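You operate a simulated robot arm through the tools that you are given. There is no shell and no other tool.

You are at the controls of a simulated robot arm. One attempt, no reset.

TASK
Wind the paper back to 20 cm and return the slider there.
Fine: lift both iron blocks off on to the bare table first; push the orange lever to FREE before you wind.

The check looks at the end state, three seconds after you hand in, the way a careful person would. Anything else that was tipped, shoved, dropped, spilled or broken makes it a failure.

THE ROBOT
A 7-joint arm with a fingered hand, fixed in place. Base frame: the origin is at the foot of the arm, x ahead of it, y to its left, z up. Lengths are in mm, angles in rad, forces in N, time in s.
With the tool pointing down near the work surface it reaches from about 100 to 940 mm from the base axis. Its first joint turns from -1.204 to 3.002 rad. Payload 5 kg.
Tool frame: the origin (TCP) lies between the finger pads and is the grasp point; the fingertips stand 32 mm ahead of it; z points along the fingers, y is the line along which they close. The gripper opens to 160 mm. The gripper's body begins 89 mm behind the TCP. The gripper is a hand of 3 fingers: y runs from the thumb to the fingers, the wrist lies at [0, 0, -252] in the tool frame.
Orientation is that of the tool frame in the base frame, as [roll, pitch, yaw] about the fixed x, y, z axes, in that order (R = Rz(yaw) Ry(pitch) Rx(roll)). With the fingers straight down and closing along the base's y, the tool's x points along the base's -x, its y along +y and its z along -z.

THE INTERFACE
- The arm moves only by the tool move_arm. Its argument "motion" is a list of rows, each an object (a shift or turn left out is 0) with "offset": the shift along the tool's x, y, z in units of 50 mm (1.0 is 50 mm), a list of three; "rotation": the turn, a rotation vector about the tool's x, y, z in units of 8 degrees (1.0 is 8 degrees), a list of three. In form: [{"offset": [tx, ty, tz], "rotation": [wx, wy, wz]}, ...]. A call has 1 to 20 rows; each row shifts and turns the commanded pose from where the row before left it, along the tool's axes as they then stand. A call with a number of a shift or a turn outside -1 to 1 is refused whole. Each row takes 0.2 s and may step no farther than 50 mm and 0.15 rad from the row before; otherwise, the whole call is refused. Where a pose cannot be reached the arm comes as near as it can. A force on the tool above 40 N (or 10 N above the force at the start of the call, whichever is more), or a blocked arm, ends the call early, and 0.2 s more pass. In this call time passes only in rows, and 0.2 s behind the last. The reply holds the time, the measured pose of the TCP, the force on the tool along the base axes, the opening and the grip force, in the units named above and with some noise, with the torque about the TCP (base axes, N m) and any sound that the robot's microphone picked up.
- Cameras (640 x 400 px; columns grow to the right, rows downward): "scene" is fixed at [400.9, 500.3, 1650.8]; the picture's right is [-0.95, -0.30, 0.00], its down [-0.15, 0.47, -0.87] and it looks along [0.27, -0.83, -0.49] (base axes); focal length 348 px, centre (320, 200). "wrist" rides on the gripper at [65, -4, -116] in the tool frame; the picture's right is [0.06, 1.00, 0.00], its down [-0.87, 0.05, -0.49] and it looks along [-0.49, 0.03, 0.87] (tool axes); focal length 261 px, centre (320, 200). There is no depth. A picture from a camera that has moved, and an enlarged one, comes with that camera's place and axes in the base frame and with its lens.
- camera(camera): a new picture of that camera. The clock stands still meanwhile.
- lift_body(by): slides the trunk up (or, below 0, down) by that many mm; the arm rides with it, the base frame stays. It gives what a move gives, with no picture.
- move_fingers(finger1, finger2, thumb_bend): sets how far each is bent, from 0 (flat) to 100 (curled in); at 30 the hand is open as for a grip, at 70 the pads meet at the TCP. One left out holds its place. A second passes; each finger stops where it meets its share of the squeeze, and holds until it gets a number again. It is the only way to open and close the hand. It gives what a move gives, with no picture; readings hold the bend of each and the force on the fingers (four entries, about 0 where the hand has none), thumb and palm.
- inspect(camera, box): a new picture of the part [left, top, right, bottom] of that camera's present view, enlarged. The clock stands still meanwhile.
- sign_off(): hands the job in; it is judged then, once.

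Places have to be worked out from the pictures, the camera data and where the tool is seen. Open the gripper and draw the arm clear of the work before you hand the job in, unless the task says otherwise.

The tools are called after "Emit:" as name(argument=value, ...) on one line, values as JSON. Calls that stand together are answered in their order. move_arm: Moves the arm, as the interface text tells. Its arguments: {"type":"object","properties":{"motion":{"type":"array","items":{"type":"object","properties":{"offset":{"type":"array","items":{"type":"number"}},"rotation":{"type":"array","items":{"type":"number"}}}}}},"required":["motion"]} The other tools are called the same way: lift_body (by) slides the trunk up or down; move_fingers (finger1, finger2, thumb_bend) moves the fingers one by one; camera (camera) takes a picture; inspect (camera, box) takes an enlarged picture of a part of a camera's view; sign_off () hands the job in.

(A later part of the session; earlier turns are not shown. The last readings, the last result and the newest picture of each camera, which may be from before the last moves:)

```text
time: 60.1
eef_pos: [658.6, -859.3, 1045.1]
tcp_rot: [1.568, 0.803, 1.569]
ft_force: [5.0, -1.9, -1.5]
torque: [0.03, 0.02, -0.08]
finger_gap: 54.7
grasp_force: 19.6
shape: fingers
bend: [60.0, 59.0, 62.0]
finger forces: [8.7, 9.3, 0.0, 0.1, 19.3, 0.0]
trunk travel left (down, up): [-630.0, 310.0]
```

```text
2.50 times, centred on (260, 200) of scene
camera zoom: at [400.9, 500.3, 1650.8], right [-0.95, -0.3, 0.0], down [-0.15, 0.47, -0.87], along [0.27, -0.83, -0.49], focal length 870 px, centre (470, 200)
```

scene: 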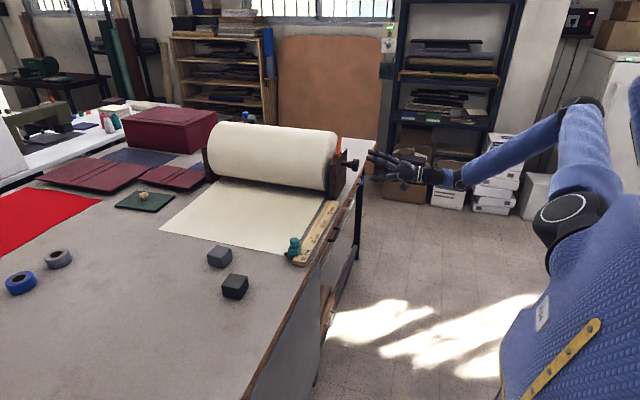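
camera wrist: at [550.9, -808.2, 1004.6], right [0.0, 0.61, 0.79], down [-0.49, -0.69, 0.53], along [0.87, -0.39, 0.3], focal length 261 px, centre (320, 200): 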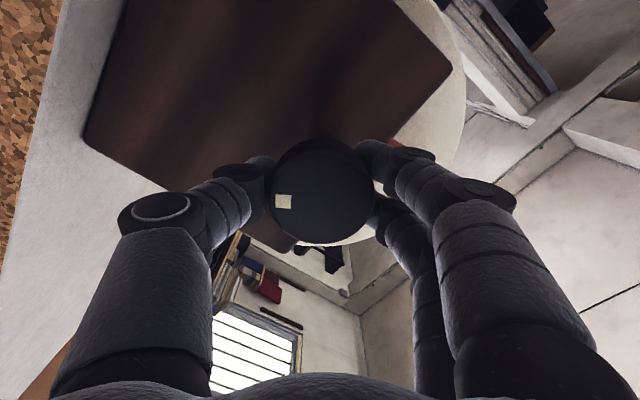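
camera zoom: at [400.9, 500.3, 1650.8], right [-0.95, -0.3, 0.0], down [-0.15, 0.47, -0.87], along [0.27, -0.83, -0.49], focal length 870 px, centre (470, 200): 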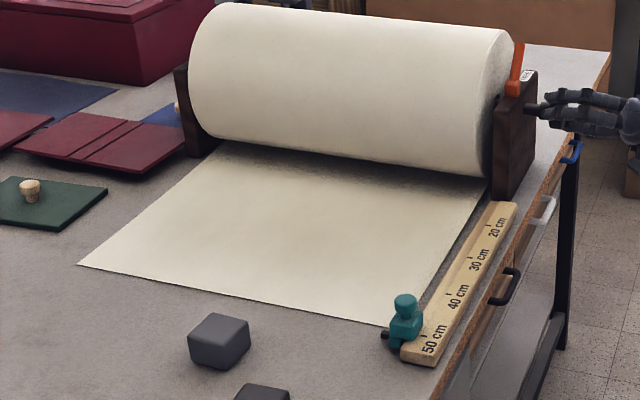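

The mark stays fixed in the hand view and the paper edge has retracted, so it's winding the right way. I'll continue 48° more.

Emit:
move_arm(motion=[{"rotation": [0, 0, -0.5]}, {"rotation": [0, 0, -0.8]}, {"rotation": [0, 0, -0.8]}, {"rotation": [0, 0, -0.8]}, {"rotation": [0, 0, -0.8]}, {"rotation": [0, 0, -0.8]}, {"rotation": [0, 0, -0.8]}, {"rotation": [0, 0, -0.5]}, {"rotation": [0, 0, -0.2]}])

Emit:
inspect(camera="wrist", box=[200, 100, 460, 270])

Emit:
inspect(camera="scene", box=[150, 120, 370, 280])

```text
time: 62.1
eef_pos: [659.1, -860.1, 1044.5]
tcp_rot: [-1.53, 1.499, -1.529]
ft_force: [7.3, -4.7, 1.2]
torque: [0.04, -0.02, -0.19]
finger_gap: 54.4
grasp_force: 19.3
shape: fingers
bend: [60.0, 60.0, 62.0]
finger forces: [8.2, 9.0, 0.0, 0.0, 20.7, 0.0]
trunk travel left (down, up): [-630.0, 310.0]
```

```text
2.35 times, centred on (330, 185) of wrist
camera zoom: at [543.7, -868.3, 979.2], right [0.0, 0.99, -0.13], down [-0.49, 0.11, 0.86], along [0.87, 0.07, 0.49], focal length 613 px, centre (296, 235)
```

zoom: 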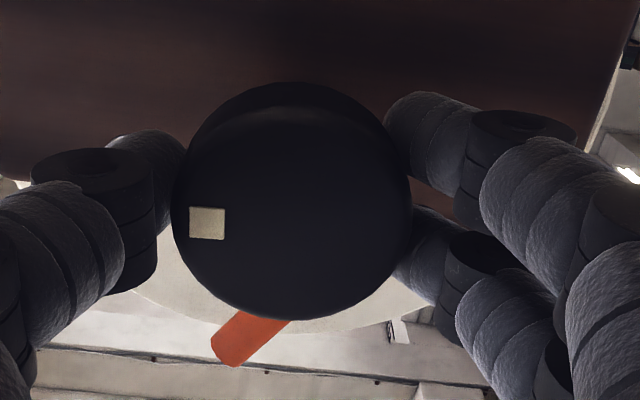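

```text
2.50 times, centred on (260, 200) of scene
camera zoom: at [400.9, 500.3, 1650.8], right [-0.95, -0.3, 0.0], down [-0.15, 0.47, -0.87], along [0.27, -0.83, -0.49], focal length 870 px, centre (470, 200)
```

zoom: 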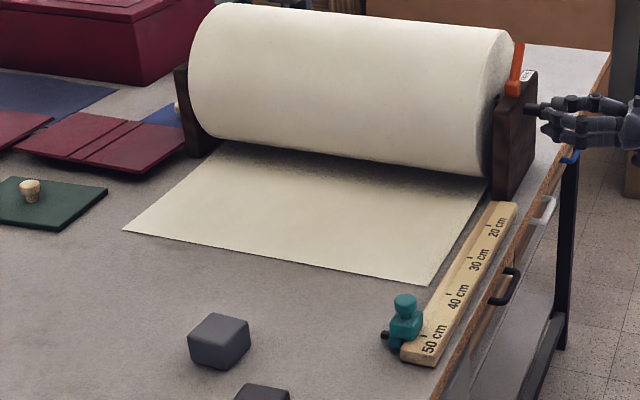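

The grip is still good. The paper corner has moved about 138 mm for 60°, so the effective radius is about 132 mm and roughly 70° remain. I'll turn 48° more.

Emit:
move_arm(motion=[{"rotation": [0, 0, -0.5]}, {"rotation": [0, 0, -0.8]}, {"rotation": [0, 0, -0.8]}, {"rotation": [0, 0, -0.8]}, {"rotation": [0, 0, -0.8]}, {"rotation": [0, 0, -0.8]}, {"rotation": [0, 0, -0.8]}, {"rotation": [0, 0, -0.5]}, {"rotation": [0, 0, -0.2]}])

Emit:
inspect(camera="wrist", box=[200, 100, 460, 270])

Emit:
inspect(camera="scene", box=[150, 120, 370, 280])

```text
time: 64.1
eef_pos: [657.4, -859.8, 1044.7]
tcp_rot: [-1.567, 0.665, -1.567]
ft_force: [6.2, -9.1, 0.1]
torque: [0.01, -0.06, -0.28]
finger_gap: 54.7
grasp_force: 19.3
shape: fingers
bend: [60.0, 60.0, 62.0]
finger forces: [9.1, 7.9, 0.1, 0.0, 21.5, 0.1]
trunk travel left (down, up): [-630.0, 310.0]
```

```text
2.35 times, centred on (330, 185) of wrist
camera zoom: at [543.7, -914.2, 1006.6], right [0.0, 0.57, -0.82], down [-0.49, 0.72, 0.49], along [0.87, 0.41, 0.28], focal length 613 px, centre (296, 235)
```

zoom: 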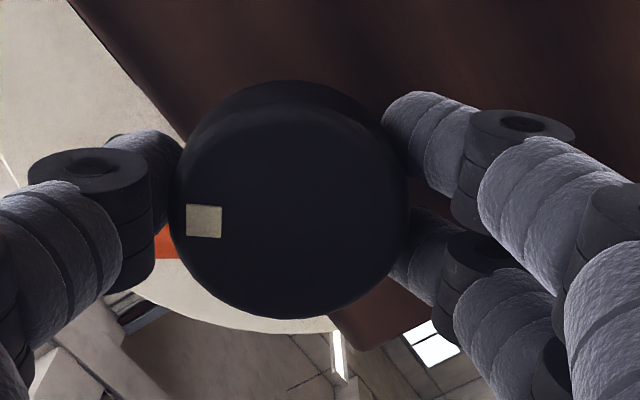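

```text
2.50 times, centred on (260, 200) of scene
camera zoom: at [400.9, 500.3, 1650.8], right [-0.95, -0.3, 0.0], down [-0.15, 0.47, -0.87], along [0.27, -0.83, -0.49], focal length 870 px, centre (470, 200)
```

zoom: 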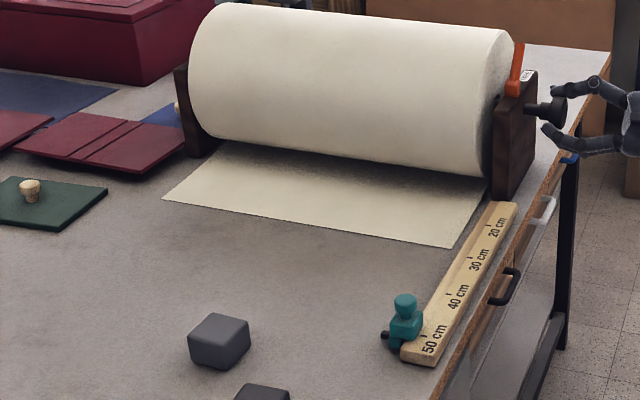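

The wound length is about 248 mm for 108°, and the 20 cm tick is near y≈-659. About 52 mm (22°) remain, so I'll turn 16° and then measure closely.

Emit:
move_arm(motion=[{"rotation": [0, 0, -0.3]}, {"rotation": [0, 0, -0.5]}, {"rotation": [0, 0, -0.5]}, {"rotation": [0, 0, -0.5]}, {"rotation": [0, 0, -0.2]}])

Emit:
inspect(camera="scene", box=[250, 180, 350, 270])

Emit:
inspect(camera="scene", box=[150, 120, 370, 280])

Emit:
inspect(camera="wrist", box=[200, 100, 460, 270])

```text
time: 65.3
eef_pos: [657.0, -859.0, 1043.1]
tcp_rot: [-1.568, 0.383, -1.569]
ft_force: [6.4, -13.5, 1.7]
torque: [0.04, -0.1, -0.39]
finger_gap: 54.9
grasp_force: 19.7
shape: fingers
bend: [60.0, 60.0, 62.0]
finger forces: [9.7, 7.2, 0.0, 0.0, 22.0, 0.0]
trunk travel left (down, up): [-630.0, 310.0]
```

```text
4.44 times, centred on (300, 225) of scene
camera zoom: at [400.9, 500.3, 1650.8], right [-0.95, -0.3, 0.0], down [-0.15, 0.47, -0.87], along [0.27, -0.83, -0.49], focal length 1547 px, centre (409, 89)
```

zoom: 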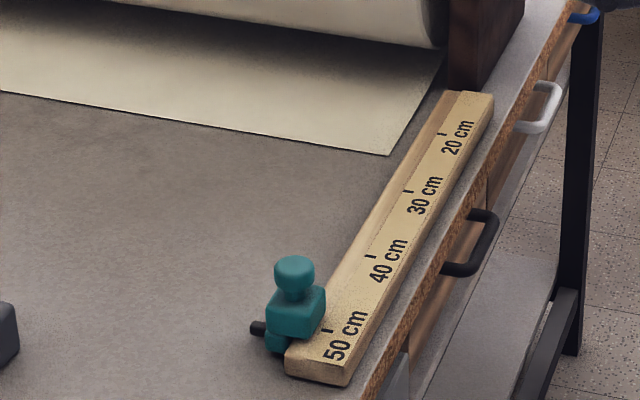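

```text
2.50 times, centred on (260, 200) of scene
camera zoom: at [400.9, 500.3, 1650.8], right [-0.95, -0.3, 0.0], down [-0.15, 0.47, -0.87], along [0.27, -0.83, -0.49], focal length 870 px, centre (470, 200)
```

zoom: 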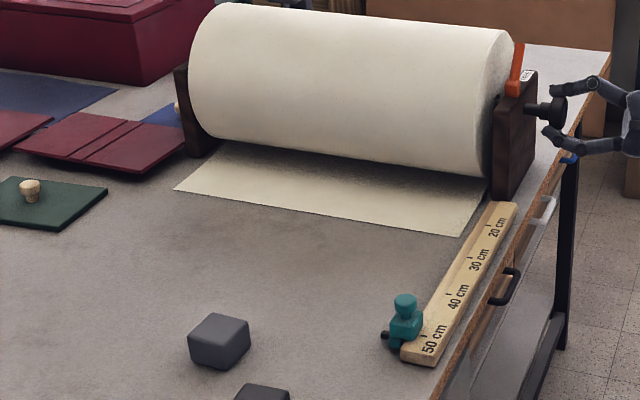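

```text
2.35 times, centred on (330, 185) of wrist
camera zoom: at [543.8, -922.5, 1022.7], right [0.0, 0.32, -0.95], down [-0.49, 0.83, 0.27], along [0.87, 0.47, 0.16], focal length 613 px, centre (296, 235)
```

zoom: 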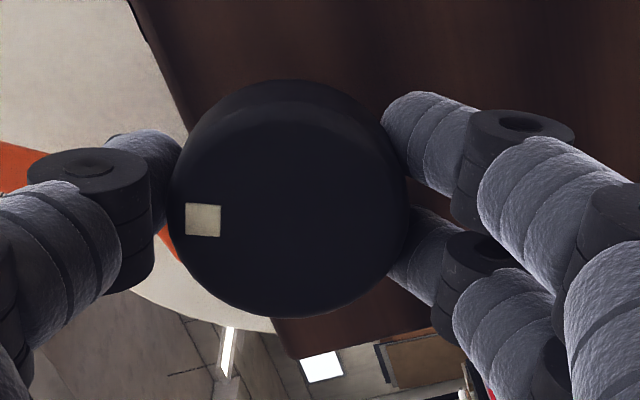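

I'm close now, so I'll enlarge the paper corner against the 20–30 cm ticks for a precise measurement.

Emit:
inspect(camera="scene", box=[300, 190, 350, 225])

Emit:
inspect(camera="scene", box=[210, 185, 330, 225])

```text
11.43 times, centred on (325, 208) of scene
camera zoom: at [400.9, 500.3, 1650.8], right [-0.95, -0.3, 0.0], down [-0.15, 0.47, -0.87], along [0.27, -0.83, -0.49], focal length 3978 px, centre (263, 114)
```

zoom: 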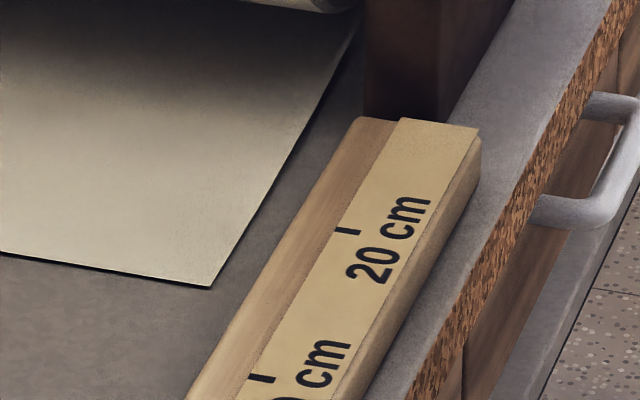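

```text
5.33 times, centred on (270, 205) of scene
camera zoom: at [400.9, 500.3, 1650.8], right [-0.95, -0.3, 0.0], down [-0.15, 0.47, -0.87], along [0.27, -0.83, -0.49], focal length 1856 px, centre (587, 173)
```

zoom: 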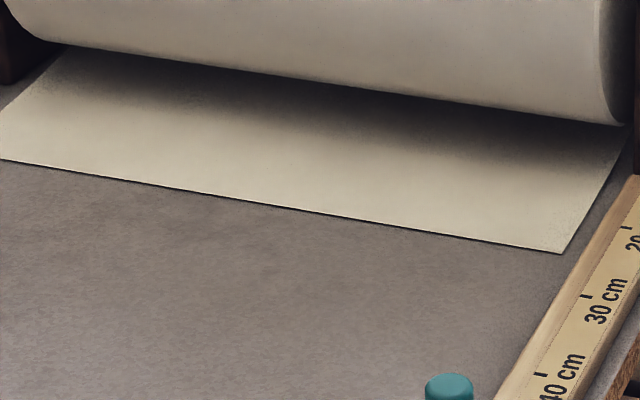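

The paper edge is roughly 19–21 mm short of the 20 cm mark. I'll turn about 6.5° more and measure again.

Emit:
move_arm(motion=[{"rotation": [0, 0, -0.3]}, {"rotation": [0, 0, -0.35]}, {"rotation": [0, 0, -0.15]}])

Emit:
inspect(camera="scene", box=[300, 190, 350, 225])

Emit:
inspect(camera="wrist", box=[200, 100, 460, 270])

```text
time: 66.1
eef_pos: [658.1, -860.7, 1044.2]
tcp_rot: [-1.568, 0.272, -1.57]
ft_force: [8.8, -18.3, 1.9]
torque: [0.08, -0.07, -0.43]
finger_gap: 54.6
grasp_force: 19.6
shape: fingers
bend: [60.0, 60.0, 62.0]
finger forces: [10.5, 7.1, 0.1, 0.0, 21.5, 0.1]
trunk travel left (down, up): [-630.0, 310.0]
```

```text
11.43 times, centred on (325, 208) of scene
camera zoom: at [400.9, 500.3, 1650.8], right [-0.95, -0.3, 0.0], down [-0.15, 0.47, -0.87], along [0.27, -0.83, -0.49], focal length 3978 px, centre (263, 114)
```

zoom: 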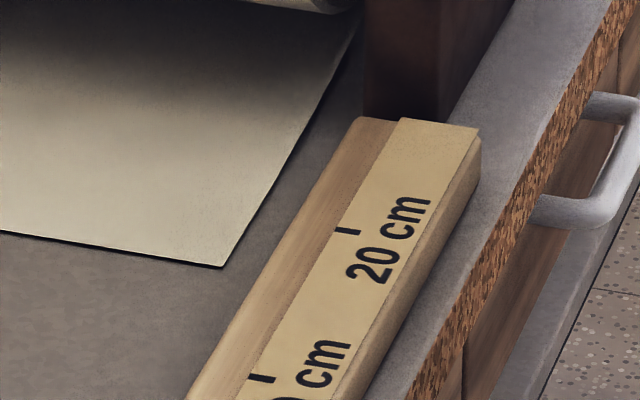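

```text
2.35 times, centred on (330, 185) of wrist
camera zoom: at [543.7, -924.4, 1029.7], right [0.0, 0.21, -0.98], down [-0.49, 0.85, 0.18], along [0.87, 0.48, 0.11], focal length 613 px, centre (296, 235)
```

zoom: 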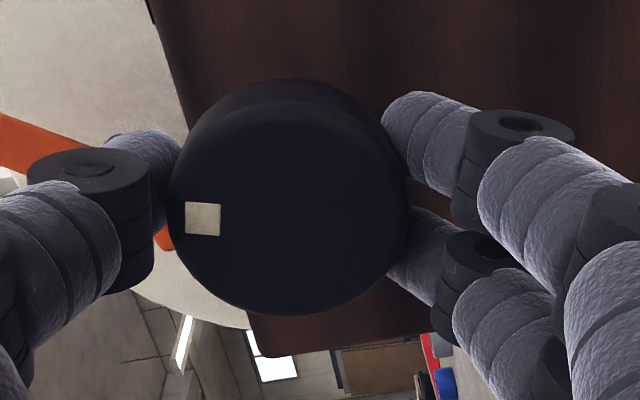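

It moved about 14 mm, leaving about 5 mm (2.4°). I'll turn a final 2° and re-measure.

Emit:
move_arm(motion=[{"rotation": [0, 0, -0.15]}, {"rotation": [0, 0, -0.12]}])

Emit:
inspect(camera="scene", box=[300, 190, 350, 225])

```text
time: 66.7
eef_pos: [659.3, -860.3, 1044.8]
tcp_rot: [-1.566, 0.234, -1.569]
ft_force: [8.0, -18.8, 1.9]
torque: [0.07, -0.1, -0.49]
finger_gap: 55.0
grasp_force: 19.9
shape: fingers
bend: [60.0, 60.0, 62.0]
finger forces: [10.7, 7.0, 0.0, 0.0, 21.7, 0.0]
trunk travel left (down, up): [-630.0, 310.0]
```

```text
11.43 times, centred on (325, 208) of scene
camera zoom: at [400.9, 500.3, 1650.8], right [-0.95, -0.3, 0.0], down [-0.15, 0.47, -0.87], along [0.27, -0.83, -0.49], focal length 3978 px, centre (263, 114)
```

zoom: 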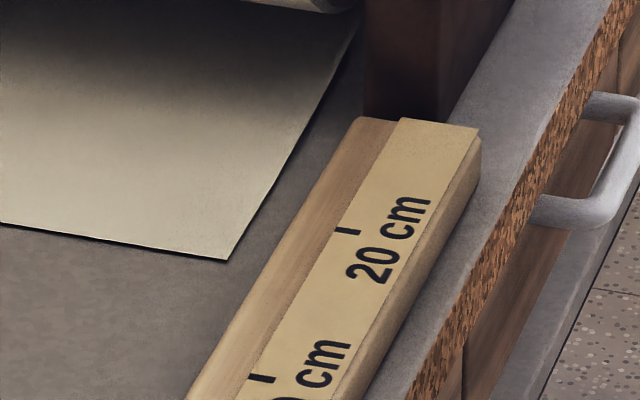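

The extended paper edge now lines up with the 20 cm tick to within about 3 mm in this view. Before releasing, I'll relieve the sideways preload of about -19 N in y with a 1.5 mm shift so that letting go doesn't disturb the roll.

Emit:
move_arm(motion=[{"offset": [0.03, 0, 0]}])

```text
time: 67.1
eef_pos: [658.5, -860.0, 1044.6]
tcp_rot: [-1.568, 0.235, -1.569]
ft_force: [5.3, -10.7, 1.7]
torque: [0.06, -0.14, -0.31]
finger_gap: 54.6
grasp_force: 20.0
shape: fingers
bend: [61.0, 60.0, 62.0]
finger forces: [9.6, 8.2, 0.1, 0.1, 21.2, 0.0]
trunk travel left (down, up): [-630.0, 310.0]
```

The preload dropped to -10.7 N, so one more small shift should nearly cancel it.

Emit:
move_arm(motion=[{"offset": [0.035, 0, 0]}])

Emit:
inspect(camera="scene", box=[300, 190, 350, 225])

```text
time: 67.5
eef_pos: [658.8, -861.5, 1043.6]
tcp_rot: [-1.569, 0.236, -1.568]
ft_force: [3.9, -2.9, 2.7]
torque: [0.1, -0.1, -0.08]
finger_gap: 54.3
grasp_force: 19.2
shape: fingers
bend: [61.0, 60.0, 62.0]
finger forces: [8.9, 10.2, 0.1, 0.0, 20.1, 0.1]
trunk travel left (down, up): [-630.0, 310.0]
```

```text
11.43 times, centred on (325, 208) of scene
camera zoom: at [400.9, 500.3, 1650.8], right [-0.95, -0.3, 0.0], down [-0.15, 0.47, -0.87], along [0.27, -0.83, -0.49], focal length 3978 px, centre (263, 114)
```

zoom: 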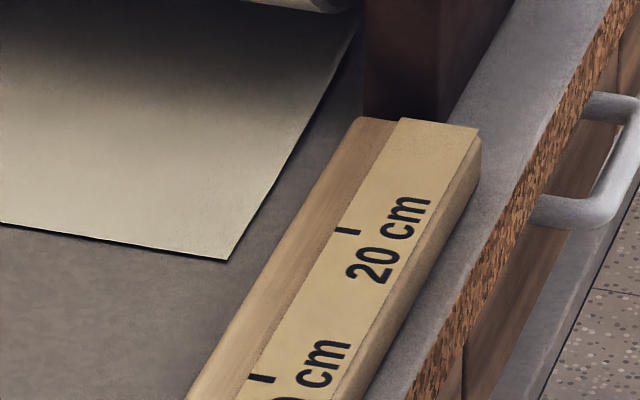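

The preload is nearly gone and the paper hasn't moved. I'll open the hand.

Emit:
move_fingers(finger1=46, finger2=46, thumb_bend=46)

Emit:
inspect(camera="scene", box=[300, 190, 350, 225])

Emit:
camera(camera="wrist")

```text
time: 68.5
eef_pos: [657.8, -861.7, 1044.6]
tcp_rot: [-1.567, 0.235, -1.568]
ft_force: [-0.2, 0.6, -0.8]
torque: [0.01, 0.0, 0.06]
finger_gap: 103.1
grasp_force: 0.1
shape: fingers
bend: [46.0, 46.0, 46.0]
finger forces: [0.1, 0.0, 0.0, 0.1, 0.0, 0.0]
trunk travel left (down, up): [-630.0, 310.0]
```

```text
11.43 times, centred on (325, 208) of scene
camera zoom: at [400.9, 500.3, 1650.8], right [-0.95, -0.3, 0.0], down [-0.15, 0.47, -0.87], along [0.27, -0.83, -0.49], focal length 3978 px, centre (263, 114)
```

zoom: 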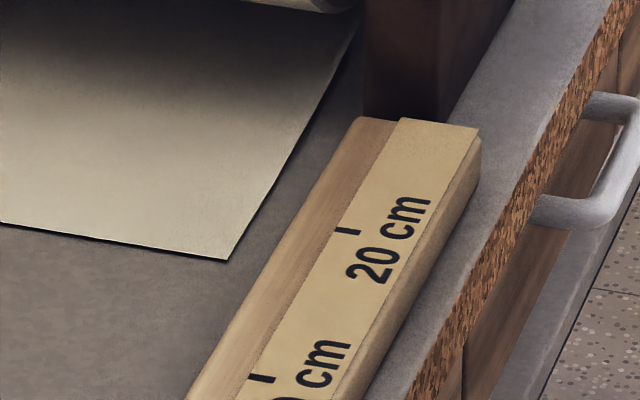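

```text
taken
camera wrist: at [543.4, -926.6, 1032.5], right [0.0, 0.17, -0.98], down [-0.49, 0.86, 0.15], along [0.87, 0.49, 0.09], focal length 261 px, centre (320, 200)
```

wrist: 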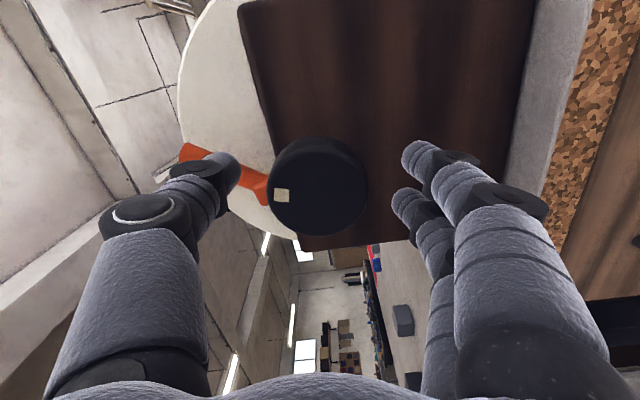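

The paper stayed put after release. I'll retract along -x, roll the hand back level and rise clear.

Emit:
move_arm(motion=[{"offset": [0, 0, -0.9]}, {"offset": [0, 0, -0.9]}, {"rotation": [0, 0, 1]}, {"rotation": [0, 0, 1]}, {"rotation": [0, 0, 1]}, {"rotation": [0, 0, 1]}, {"rotation": [0, 0, 1]}, {"rotation": [0, 0, 1]}, {"rotation": [0, 0, 1]}, {"rotation": [0, 0, 1]}, {"rotation": [0, 0, 1]}, {"rotation": [0, 0, 0.57]}])

Emit:
move_arm(motion=[{"offset": [-0.9, 0, 0]}, {"offset": [-0.9, 0, 0]}, {"offset": [-0.9, 0, 0]}, {"offset": [-0.9, 0, 0]}, {"offset": [-0.9, 0, 0]}])

Emit:
camera(camera="scene")

```text
time: 71.1
eef_pos: [567.0, -861.4, 1043.9]
tcp_rot: [0.631, 1.567, 0.633]
ft_force: [-0.8, -0.8, -0.1]
torque: [-0.01, -0.02, -0.03]
finger_gap: 103.2
grasp_force: 0.1
shape: fingers
bend: [46.0, 46.0, 46.0]
finger forces: [0.0, 0.0, 0.0, 0.0, 0.0, 0.0]
trunk travel left (down, up): [-630.0, 310.0]
```

```text
time: 72.3
eef_pos: [566.9, -860.7, 1271.8]
tcp_rot: [0.124, 1.569, 0.127]
ft_force: [-0.8, 0.3, -0.1]
torque: [0.05, 0.04, -0.04]
finger_gap: 103.3
grasp_force: 0.0
shape: fingers
bend: [46.0, 46.0, 46.0]
finger forces: [0.0, 0.1, 0.0, 0.0, 0.0, 0.0]
trunk travel left (down, up): [-630.0, 310.0]
```

```text
taken
```

scene: 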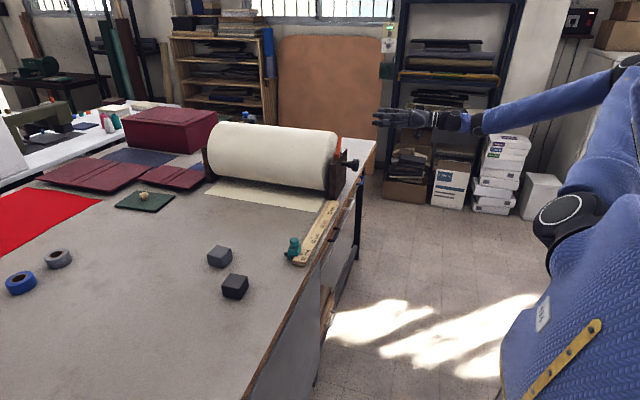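

Everything else looks undisturbed. I'll pitch the hand down and move over y≈-656 for an overhead check of the paper edge against the 20 cm tick.

Emit:
move_arm(motion=[{"rotation": [0, 1, 0]}, {"rotation": [0, 1, 0]}, {"rotation": [0, 1, 0]}, {"rotation": [0, 1, 0]}, {"rotation": [0, 1, 0]}, {"rotation": [0, 1, 0]}, {"rotation": [0, 1, 0]}, {"rotation": [0, 1, 0]}, {"rotation": [0, 1, 0]}, {"rotation": [0, 1, 0]}, {"rotation": [0, 1, 0]}, {"rotation": [0, 0.23, 0]}, {"offset": [-0.228, 0.82, 0.28]}, {"offset": [-0.228, 0.82, 0.28]}, {"offset": [-0.228, 0.82, 0.28]}, {"offset": [-0.228, 0.82, 0.28]}, {"offset": [-0.228, 0.82, 0.28]}])

Emit:
camera(camera="wrist")

Emit:
inspect(camera="wrist", box=[250, 110, 390, 210])

```text
time: 75.9
eef_pos: [625.1, -655.8, 1198.4]
tcp_rot: [3.139, 0.005, -3.139]
ft_force: [0.2, 0.2, 0.4]
torque: [-0.05, 0.02, 0.0]
finger_gap: 103.3
grasp_force: 0.1
shape: fingers
bend: [46.0, 46.0, 46.0]
finger forces: [0.0, 0.0, 0.0, 0.1, 0.1, 0.0]
trunk travel left (down, up): [-630.0, 310.0]
```

```text
taken
camera wrist: at [559.7, -660.4, 1313.6], right [-0.06, 1.0, 0.0], down [0.87, 0.05, 0.5], along [0.5, 0.03, -0.87], focal length 261 px, centre (320, 200)
```

wrist: 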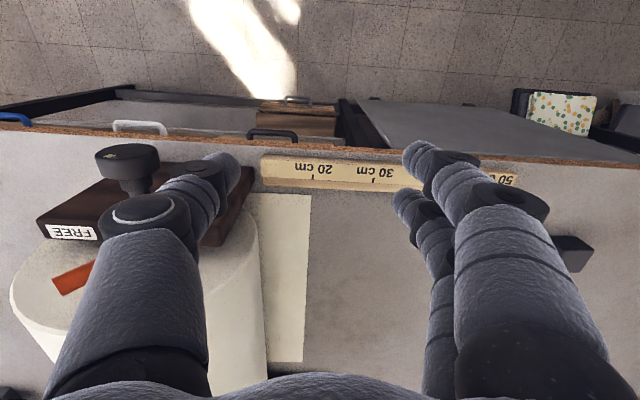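

```text
4.00 times, centred on (320, 160) of wrist
camera zoom: at [559.7, -660.4, 1313.6], right [-0.06, 1.0, 0.0], down [0.87, 0.05, 0.5], along [0.5, 0.03, -0.87], focal length 1043 px, centre (320, 360)
```

zoom: 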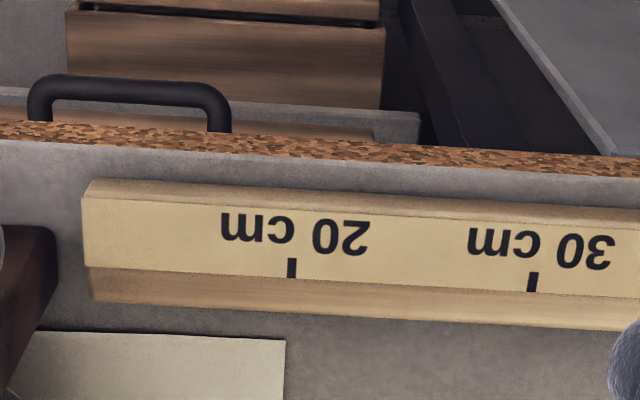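

From above, the 20 cm tick is at y≈-661 and the paper edge at y≈-662, so the paper is at 20 cm within about 1–2 mm. Next I'll move over the slider and look closely.

Emit:
move_arm(motion=[{"offset": [-0.06, 0.9, 0]}, {"offset": [-0.06, 0.9, 0]}, {"offset": [-0.06, 0.9, 0]}, {"offset": [-0.06, 0.9, 0]}, {"offset": [-0.06, 0.9, 0]}, {"offset": [-0.06, 0.9, 0.3]}, {"offset": [-0.06, 0.5, 0.6]}])

Emit:
camera(camera="wrist")

Emit:
inspect(camera="wrist", box=[270, 90, 390, 190])

Emit:
inspect(camera="scene", box=[270, 225, 330, 275])

```text
time: 77.5
eef_pos: [645.1, -362.5, 1154.0]
tcp_rot: [3.139, 0.004, -3.141]
ft_force: [0.3, -0.4, -0.6]
torque: [0.02, 0.05, -0.01]
finger_gap: 103.5
grasp_force: 0.1
shape: fingers
bend: [46.0, 46.0, 46.0]
finger forces: [0.1, 0.1, 0.0, 0.0, 0.1, 0.0]
trunk travel left (down, up): [-630.0, 310.0]
```

```text
taken
camera wrist: at [580.0, -366.9, 1268.9], right [-0.06, 1.0, 0.0], down [0.87, 0.05, 0.5], along [0.49, 0.03, -0.87], focal length 261 px, centre (320, 200)
```

wrist: 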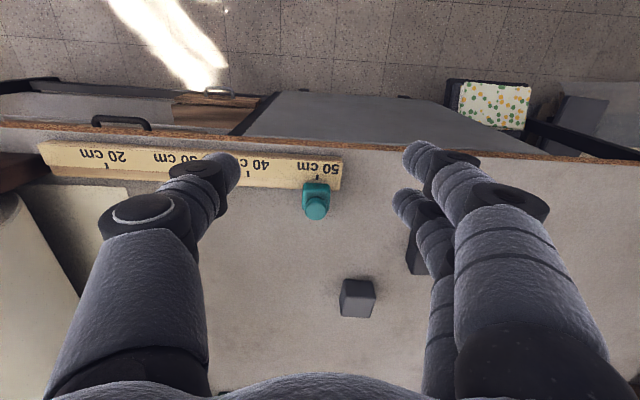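

```text
4.00 times, centred on (330, 140) of wrist
camera zoom: at [580.0, -366.9, 1268.9], right [-0.06, 1.0, 0.0], down [0.87, 0.05, 0.5], along [0.49, 0.03, -0.87], focal length 1043 px, centre (280, 440)
```

zoom: 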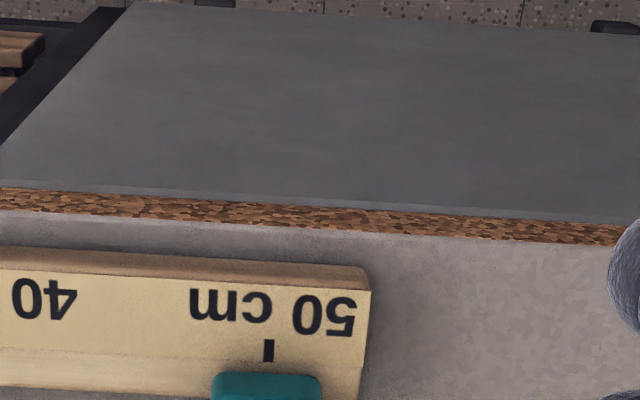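

```text
8.00 times, centred on (300, 250) of scene
camera zoom: at [400.9, 500.3, 1650.8], right [-0.95, -0.3, 0.0], down [-0.15, 0.47, -0.87], along [0.27, -0.83, -0.49], focal length 2785 px, centre (480, -200)
```

zoom: 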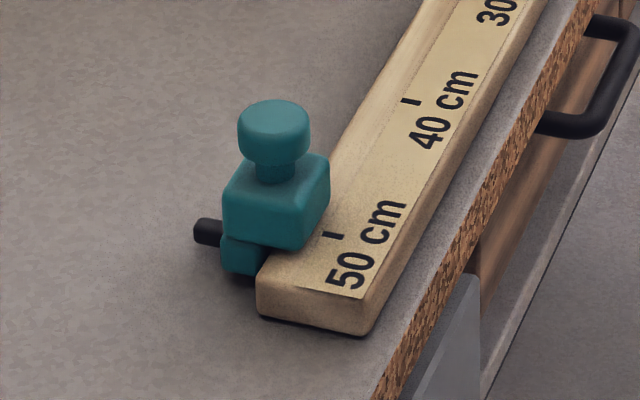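

I need a closer look at the slider's knob from above.

Emit:
inspect(camera="wrist", box=[285, 165, 350, 230])

```text
6.15 times, centred on (318, 198) of wrist
camera zoom: at [580.0, -366.9, 1268.9], right [-0.06, 1.0, 0.0], down [0.87, 0.05, 0.5], along [0.49, 0.03, -0.87], focal length 1604 px, centre (335, 215)
```

zoom: 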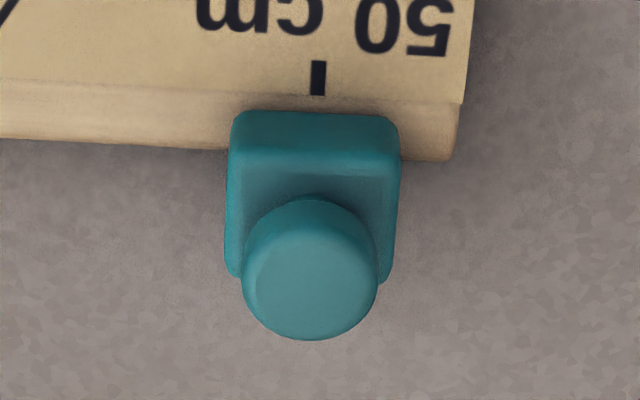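

The slider's knob is about 29 mm across, centred near (765, -361) with its top at z≈970. I'll move above it, still open, and check the alignment before descending.

Emit:
move_arm(motion=[{"offset": [-0.6, 0.01, 0.47]}, {"offset": [-0.6, 0.01, 0.47]}, {"offset": [-0.6, 0.01, 0.47]}, {"offset": [-0.6, 0.01, 0.47]}])

Emit:
camera(camera="wrist")

Emit:
inspect(camera="wrist", box=[250, 130, 400, 260])

Emit:
inspect(camera="scene", box=[250, 170, 370, 280])

```text
time: 78.5
eef_pos: [767.9, -359.9, 1060.2]
tcp_rot: [3.14, 0.003, -3.139]
ft_force: [0.8, -0.6, -0.4]
torque: [0.0, 0.05, -0.01]
finger_gap: 103.4
grasp_force: 0.1
shape: fingers
bend: [46.0, 46.0, 46.0]
finger forces: [0.1, 0.0, 0.0, 0.0, 0.0, 0.0]
trunk travel left (down, up): [-630.0, 310.0]
```

```text
taken
camera wrist: at [702.5, -364.7, 1176.4], right [-0.06, 1.0, 0.0], down [0.87, 0.05, 0.5], along [0.49, 0.03, -0.87], focal length 261 px, centre (320, 200)
```

wrist: 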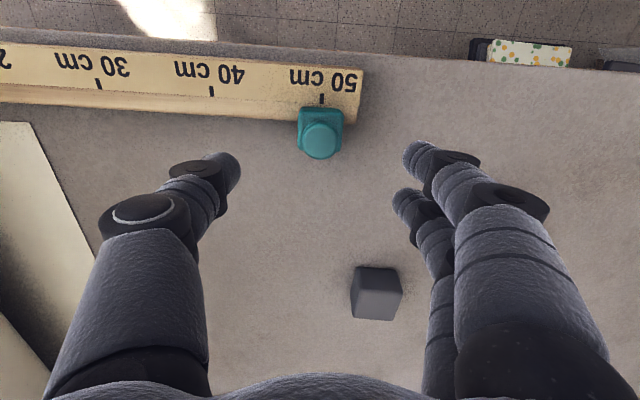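

```text
3.08 times, centred on (325, 195) of wrist
camera zoom: at [702.5, -364.7, 1176.4], right [-0.06, 1.0, 0.0], down [0.87, 0.05, 0.5], along [0.49, 0.03, -0.87], focal length 802 px, centre (305, 215)
```

zoom: 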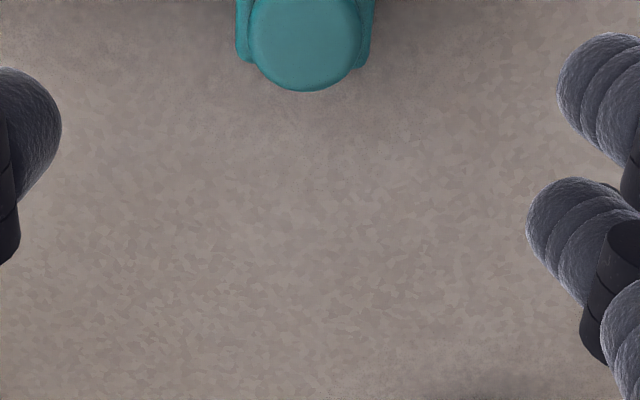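

```text
3.64 times, centred on (310, 225) of scene
camera zoom: at [400.9, 500.3, 1650.8], right [-0.95, -0.3, 0.0], down [-0.15, 0.47, -0.87], along [0.27, -0.83, -0.49], focal length 1266 px, centre (356, 109)
```

zoom: 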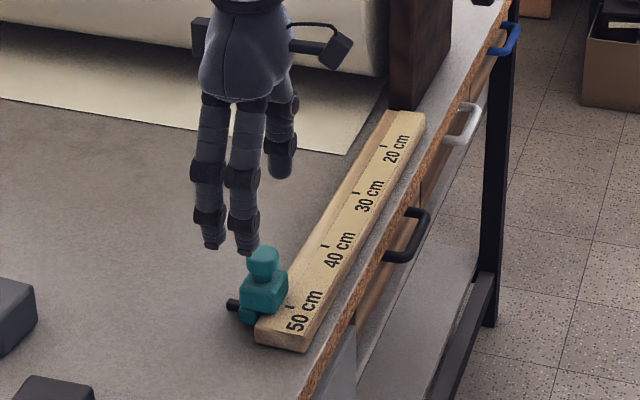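

The knob lies on the tool axis in y and about 4 mm toward -x. I'll correct that and descend to TCP z≈986.

Emit:
move_arm(motion=[{"offset": [0.04, 0, 0.5]}, {"offset": [0.04, 0, 0.5]}, {"offset": [0, 0, 0.46]}])

Emit:
camera(camera="wrist")

Emit:
inspect(camera="scene", box=[250, 190, 350, 275])

```text
time: 79.3
eef_pos: [762.9, -360.5, 987.3]
tcp_rot: [3.14, 0.006, -3.14]
ft_force: [-0.5, 0.0, 0.1]
torque: [0.01, 0.03, -0.01]
finger_gap: 103.4
grasp_force: 0.0
shape: fingers
bend: [46.0, 46.0, 46.0]
finger forces: [0.0, 0.1, 0.1, 0.0, 0.1, 0.0]
trunk travel left (down, up): [-630.0, 310.0]
```

```text
taken
camera wrist: at [698.4, -364.5, 1102.4], right [-0.06, 1.0, 0.0], down [0.87, 0.06, 0.5], along [0.49, 0.03, -0.87], focal length 261 px, centre (320, 200)
```

wrist: 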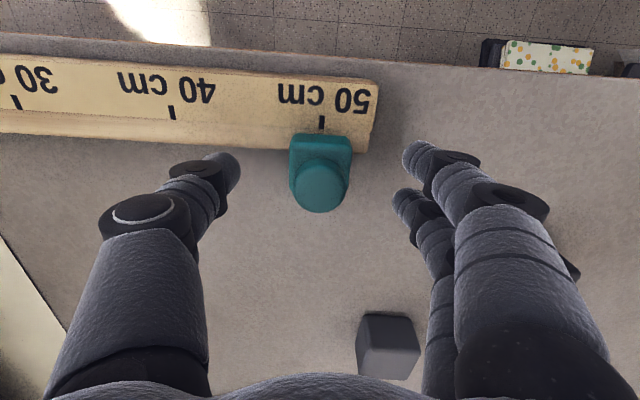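

```text
4.71 times, centred on (300, 232) of scene
camera zoom: at [400.9, 500.3, 1650.8], right [-0.95, -0.3, 0.0], down [-0.15, 0.47, -0.87], along [0.27, -0.83, -0.49], focal length 1638 px, centre (414, 47)
```

zoom: 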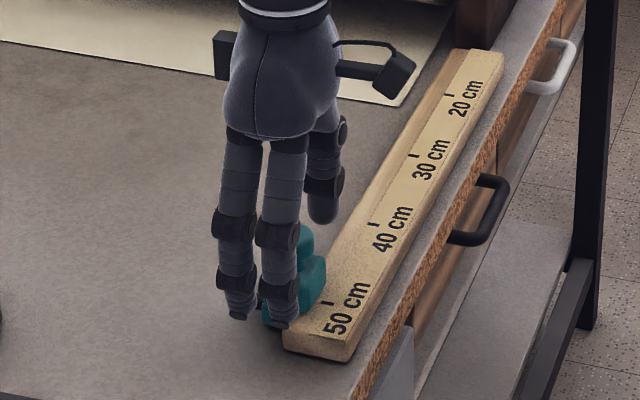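

The knob top looks to be around z≈975 and x≈760. I'll shift 3 mm toward -x and 3 mm up so the pads land on the knob rim, then close gently.

Emit:
move_arm(motion=[{"offset": [0.06, 0, -0.06]}])

Emit:
move_fingers(finger1=58, finger2=58, thumb_bend=58)

Emit:
camera(camera="wrist")

Emit:
inspect(camera="scene", box=[270, 215, 330, 275])

```text
time: 79.7
eef_pos: [759.2, -359.1, 991.4]
tcp_rot: [3.14, 0.006, -3.14]
ft_force: [-0.2, -0.8, -0.2]
torque: [-0.01, 0.01, -0.02]
finger_gap: 103.5
grasp_force: 0.1
shape: fingers
bend: [46.0, 46.0, 46.0]
finger forces: [0.0, 0.1, 0.0, 0.0, 0.1, 0.0]
trunk travel left (down, up): [-630.0, 310.0]
```

```text
time: 80.7
eef_pos: [759.0, -360.1, 992.3]
tcp_rot: [3.141, 0.007, -3.139]
ft_force: [0.3, 0.4, -0.5]
torque: [0.0, -0.01, 0.03]
finger_gap: 59.9
grasp_force: 0.0
shape: fingers
bend: [57.0, 57.0, 57.0]
finger forces: [0.0, 0.0, 0.0, 0.1, 0.0, 0.0]
trunk travel left (down, up): [-630.0, 310.0]
```

```text
taken
camera wrist: at [694.3, -364.1, 1106.5], right [-0.06, 1.0, 0.0], down [0.87, 0.06, 0.5], along [0.5, 0.03, -0.87], focal length 261 px, centre (320, 200)
```

wrist: 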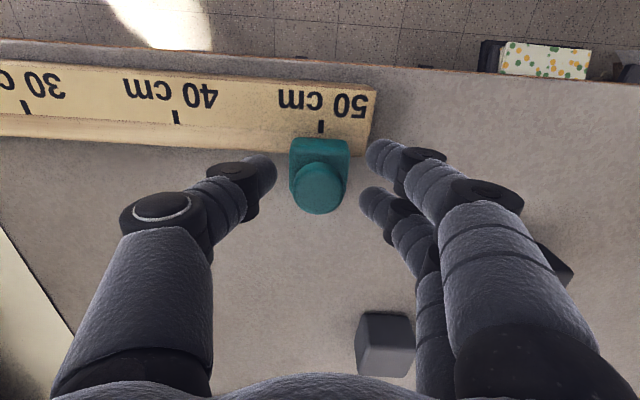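

```text
6.67 times, centred on (300, 245) of scene
camera zoom: at [400.9, 500.3, 1650.8], right [-0.95, -0.3, 0.0], down [-0.15, 0.47, -0.87], along [0.27, -0.83, -0.49], focal length 2320 px, centre (453, -100)
```

zoom: 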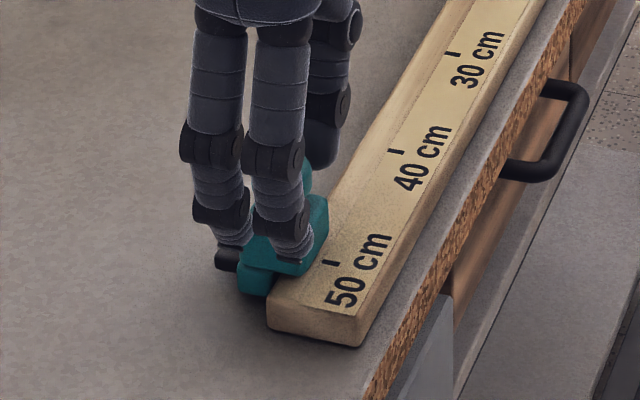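

The fingers straddle the knob well, and its centre is on the tool axis. I'll close onto it.

Emit:
move_fingers(finger1=69, finger2=69, thumb_bend=69)

Emit:
camera(camera="wrist")

Emit:
inspect(camera="scene", box=[270, 215, 330, 275])

```text
time: 81.7
eef_pos: [759.1, -360.3, 991.2]
tcp_rot: [3.14, 0.005, -3.139]
ft_force: [-1.3, -2.6, -3.1]
torque: [0.0, 0.05, 0.02]
finger_gap: 25.7
grasp_force: 6.5
shape: fingers
bend: [68.0, 65.0, 66.0]
finger forces: [0.9, 4.9, 0.0, 0.0, 7.4, 0.0]
trunk travel left (down, up): [-630.0, 310.0]
```

```text
taken
camera wrist: at [694.3, -364.3, 1106.3], right [-0.06, 1.0, 0.0], down [0.87, 0.06, 0.5], along [0.5, 0.03, -0.87], focal length 261 px, centre (320, 200)
```

wrist: 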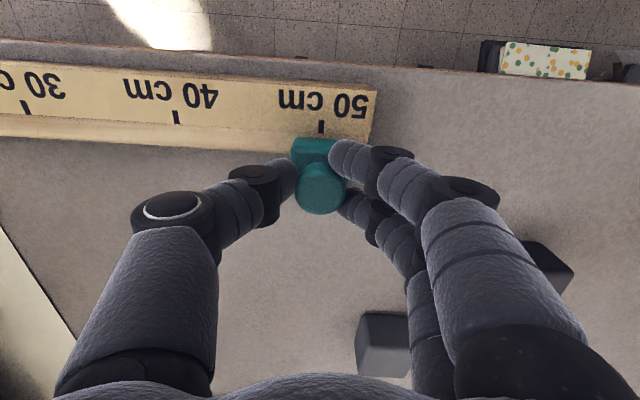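

```text
6.67 times, centred on (300, 245) of scene
camera zoom: at [400.9, 500.3, 1650.8], right [-0.95, -0.3, 0.0], down [-0.15, 0.47, -0.87], along [0.27, -0.83, -0.49], focal length 2320 px, centre (453, -100)
```

zoom: 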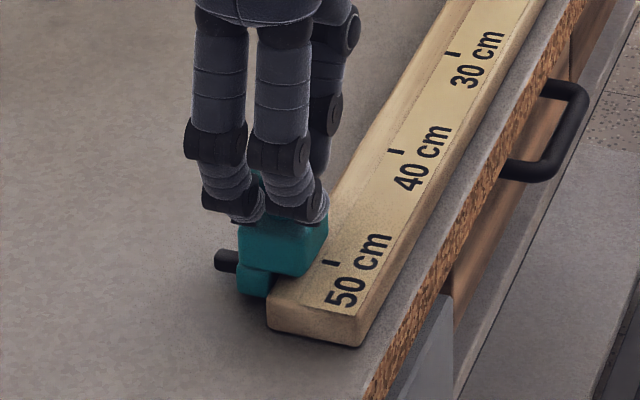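

It's held with a light grip (6.5 N). I'll slide 20 mm toward -y first and check that the slider follows smoothly.

Emit:
move_arm(motion=[{"offset": [0, -0.1, 0]}, {"offset": [0, -0.2, 0]}, {"offset": [0, -0.1, 0]}])

Emit:
inspect(camera="scene", box=[270, 205, 330, 275])

Emit:
camera(camera="wrist")

```text
time: 82.5
eef_pos: [759.0, -379.3, 991.4]
tcp_rot: [-3.141, 0.007, -3.138]
ft_force: [-2.9, 0.9, -1.8]
torque: [0.08, 0.07, 0.0]
finger_gap: 24.9
grasp_force: 7.0
shape: fingers
bend: [68.0, 64.0, 67.0]
finger forces: [2.3, 5.9, 0.1, 0.0, 5.6, 0.0]
trunk travel left (down, up): [-630.0, 310.0]
```

```text
5.71 times, centred on (300, 240) of scene
camera zoom: at [400.9, 500.3, 1650.8], right [-0.95, -0.3, 0.0], down [-0.15, 0.47, -0.87], along [0.27, -0.83, -0.49], focal length 1989 px, centre (434, -29)
```

zoom: 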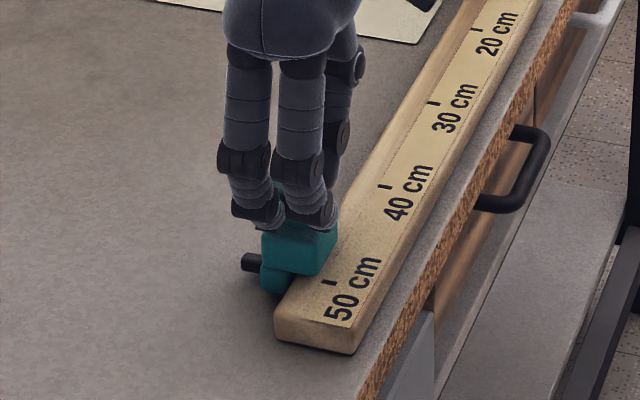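

```text
taken
camera wrist: at [694.5, -384.0, 1106.6], right [-0.06, 1.0, 0.0], down [0.87, 0.06, 0.5], along [0.5, 0.03, -0.87], focal length 261 px, centre (320, 200)
```

wrist: 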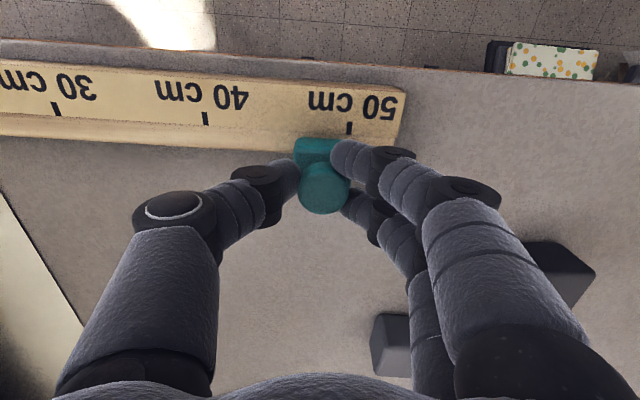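

The slider follows smoothly with small forces. I'll slide it on toward the 20 cm end, stopping about 25 mm short.

Emit:
move_arm(motion=[{"offset": [0, -0.3, 0]}, {"offset": [0, -0.6, 0]}, {"offset": [0, -0.6, 0]}, {"offset": [0, -0.6, 0]}, {"offset": [0, -0.6, 0]}, {"offset": [0, -0.6, 0]}, {"offset": [0, -0.6, 0]}, {"offset": [0, -0.6, 0]}, {"offset": [0, -0.3, 0]}, {"offset": [0, -0.2, 0]}])

Emit:
inspect(camera="scene", box=[290, 175, 360, 235])

Emit:
camera(camera="wrist")

```text
time: 84.7
eef_pos: [759.7, -629.2, 992.1]
tcp_rot: [3.142, 0.006, -3.141]
ft_force: [-3.3, 1.4, 0.9]
torque: [0.1, 0.09, 0.03]
finger_gap: 24.7
grasp_force: 8.3
shape: fingers
bend: [67.0, 64.0, 67.0]
finger forces: [3.2, 6.1, 0.1, 0.1, 6.3, 0.0]
trunk travel left (down, up): [-630.0, 310.0]
```

```text
6.67 times, centred on (325, 205) of scene
camera zoom: at [400.9, 500.3, 1650.8], right [-0.95, -0.3, 0.0], down [-0.15, 0.47, -0.87], along [0.27, -0.83, -0.49], focal length 2320 px, centre (287, 167)
```

zoom: 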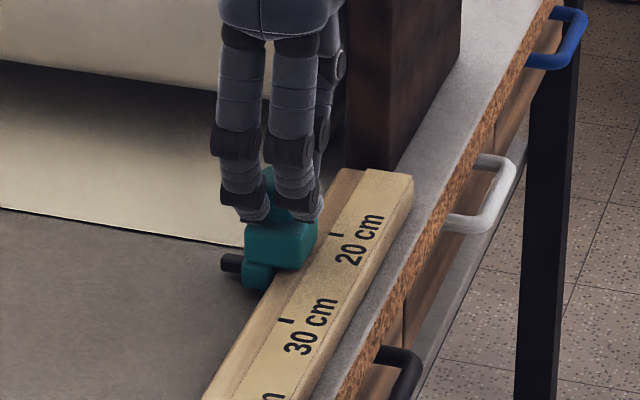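

```text
taken
camera wrist: at [694.5, -634.5, 1106.4], right [-0.06, 1.0, 0.0], down [0.87, 0.05, 0.5], along [0.5, 0.03, -0.87], focal length 261 px, centre (320, 200)
```

wrist: 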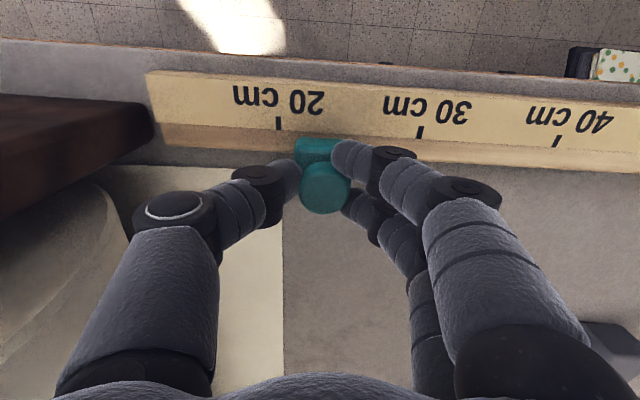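

There are about 31.5 mm left to the 20 cm tick. I'll move 28 mm and then fine-tune with close views.

Emit:
move_arm(motion=[{"offset": [0, -0.2, 0]}, {"offset": [0, -0.24, 0]}, {"offset": [0, -0.12, 0]}])

Emit:
inspect(camera="wrist", box=[250, 90, 390, 220])

Emit:
inspect(camera="scene", box=[290, 175, 360, 235])

```text
time: 85.5
eef_pos: [760.1, -656.9, 991.7]
tcp_rot: [-3.141, 0.006, -3.139]
ft_force: [-4.8, 1.9, -1.0]
torque: [0.06, 0.11, 0.06]
finger_gap: 25.0
grasp_force: 7.7
shape: fingers
bend: [67.0, 64.0, 67.0]
finger forces: [3.7, 5.6, 0.1, 0.0, 6.2, 0.0]
trunk travel left (down, up): [-630.0, 310.0]
```

```text
3.08 times, centred on (320, 155) of wrist
camera zoom: at [694.6, -662.0, 1106.6], right [-0.06, 1.0, 0.0], down [0.87, 0.06, 0.5], along [0.5, 0.03, -0.87], focal length 802 px, centre (320, 338)
```

zoom: 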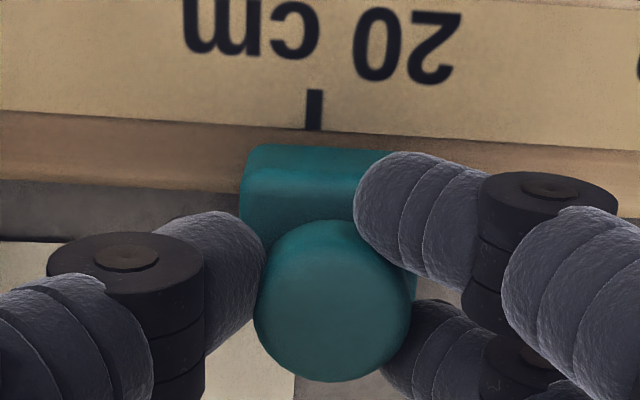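

```text
6.67 times, centred on (325, 205) of scene
camera zoom: at [400.9, 500.3, 1650.8], right [-0.95, -0.3, 0.0], down [-0.15, 0.47, -0.87], along [0.27, -0.83, -0.49], focal length 2320 px, centre (287, 167)
```

zoom: 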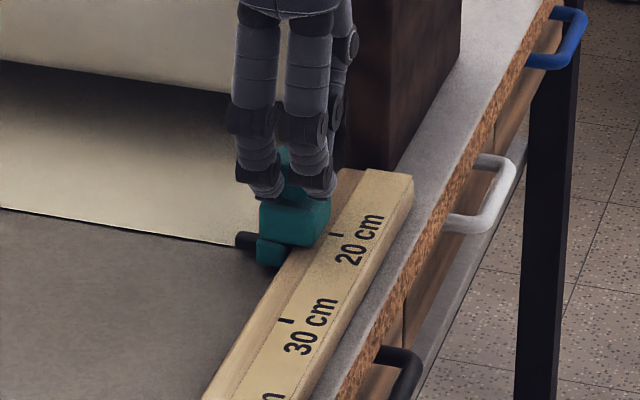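

The tick is at y≈-660.6 and the slider's centre at y≈-656, so I'll move 4.5 mm more.

Emit:
move_arm(motion=[{"offset": [0, -0.05, 0]}, {"offset": [0, -0.04, 0]}])

Emit:
inspect(camera="wrist", box=[250, 90, 390, 220])

Emit:
inspect(camera="scene", box=[290, 175, 360, 235])

```text
time: 86.1
eef_pos: [759.3, -661.2, 991.8]
tcp_rot: [3.141, 0.007, -3.138]
ft_force: [-4.1, 2.0, 1.3]
torque: [0.12, 0.12, 0.02]
finger_gap: 25.1
grasp_force: 7.9
shape: fingers
bend: [67.0, 64.0, 67.0]
finger forces: [3.6, 6.1, 0.1, 0.0, 6.3, 0.0]
trunk travel left (down, up): [-630.0, 310.0]
```

```text
3.08 times, centred on (320, 155) of wrist
camera zoom: at [694.5, -666.2, 1106.4], right [-0.06, 1.0, 0.0], down [0.87, 0.06, 0.5], along [0.5, 0.03, -0.87], focal length 802 px, centre (320, 338)
```

zoom: 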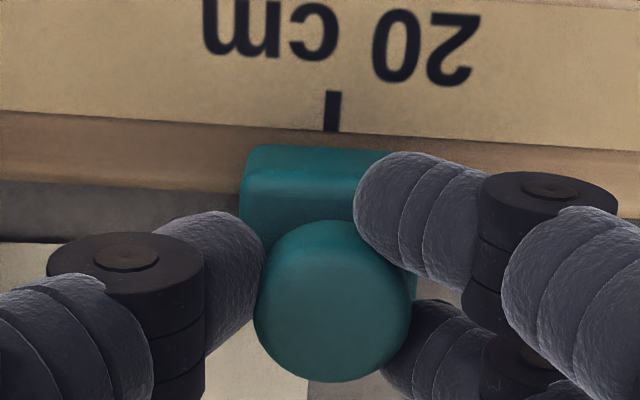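

```text
6.67 times, centred on (325, 205) of scene
camera zoom: at [400.9, 500.3, 1650.8], right [-0.95, -0.3, 0.0], down [-0.15, 0.47, -0.87], along [0.27, -0.83, -0.49], focal length 2320 px, centre (287, 167)
```

zoom: 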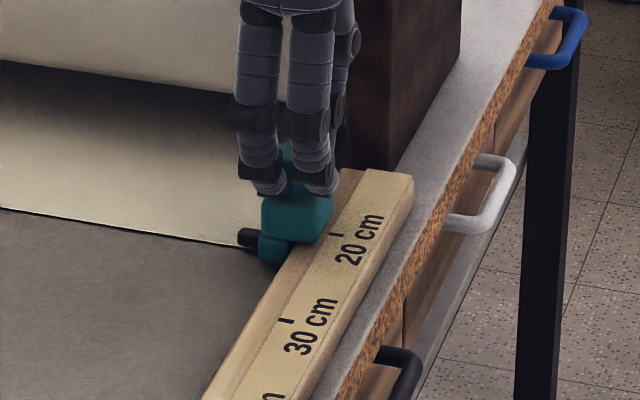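

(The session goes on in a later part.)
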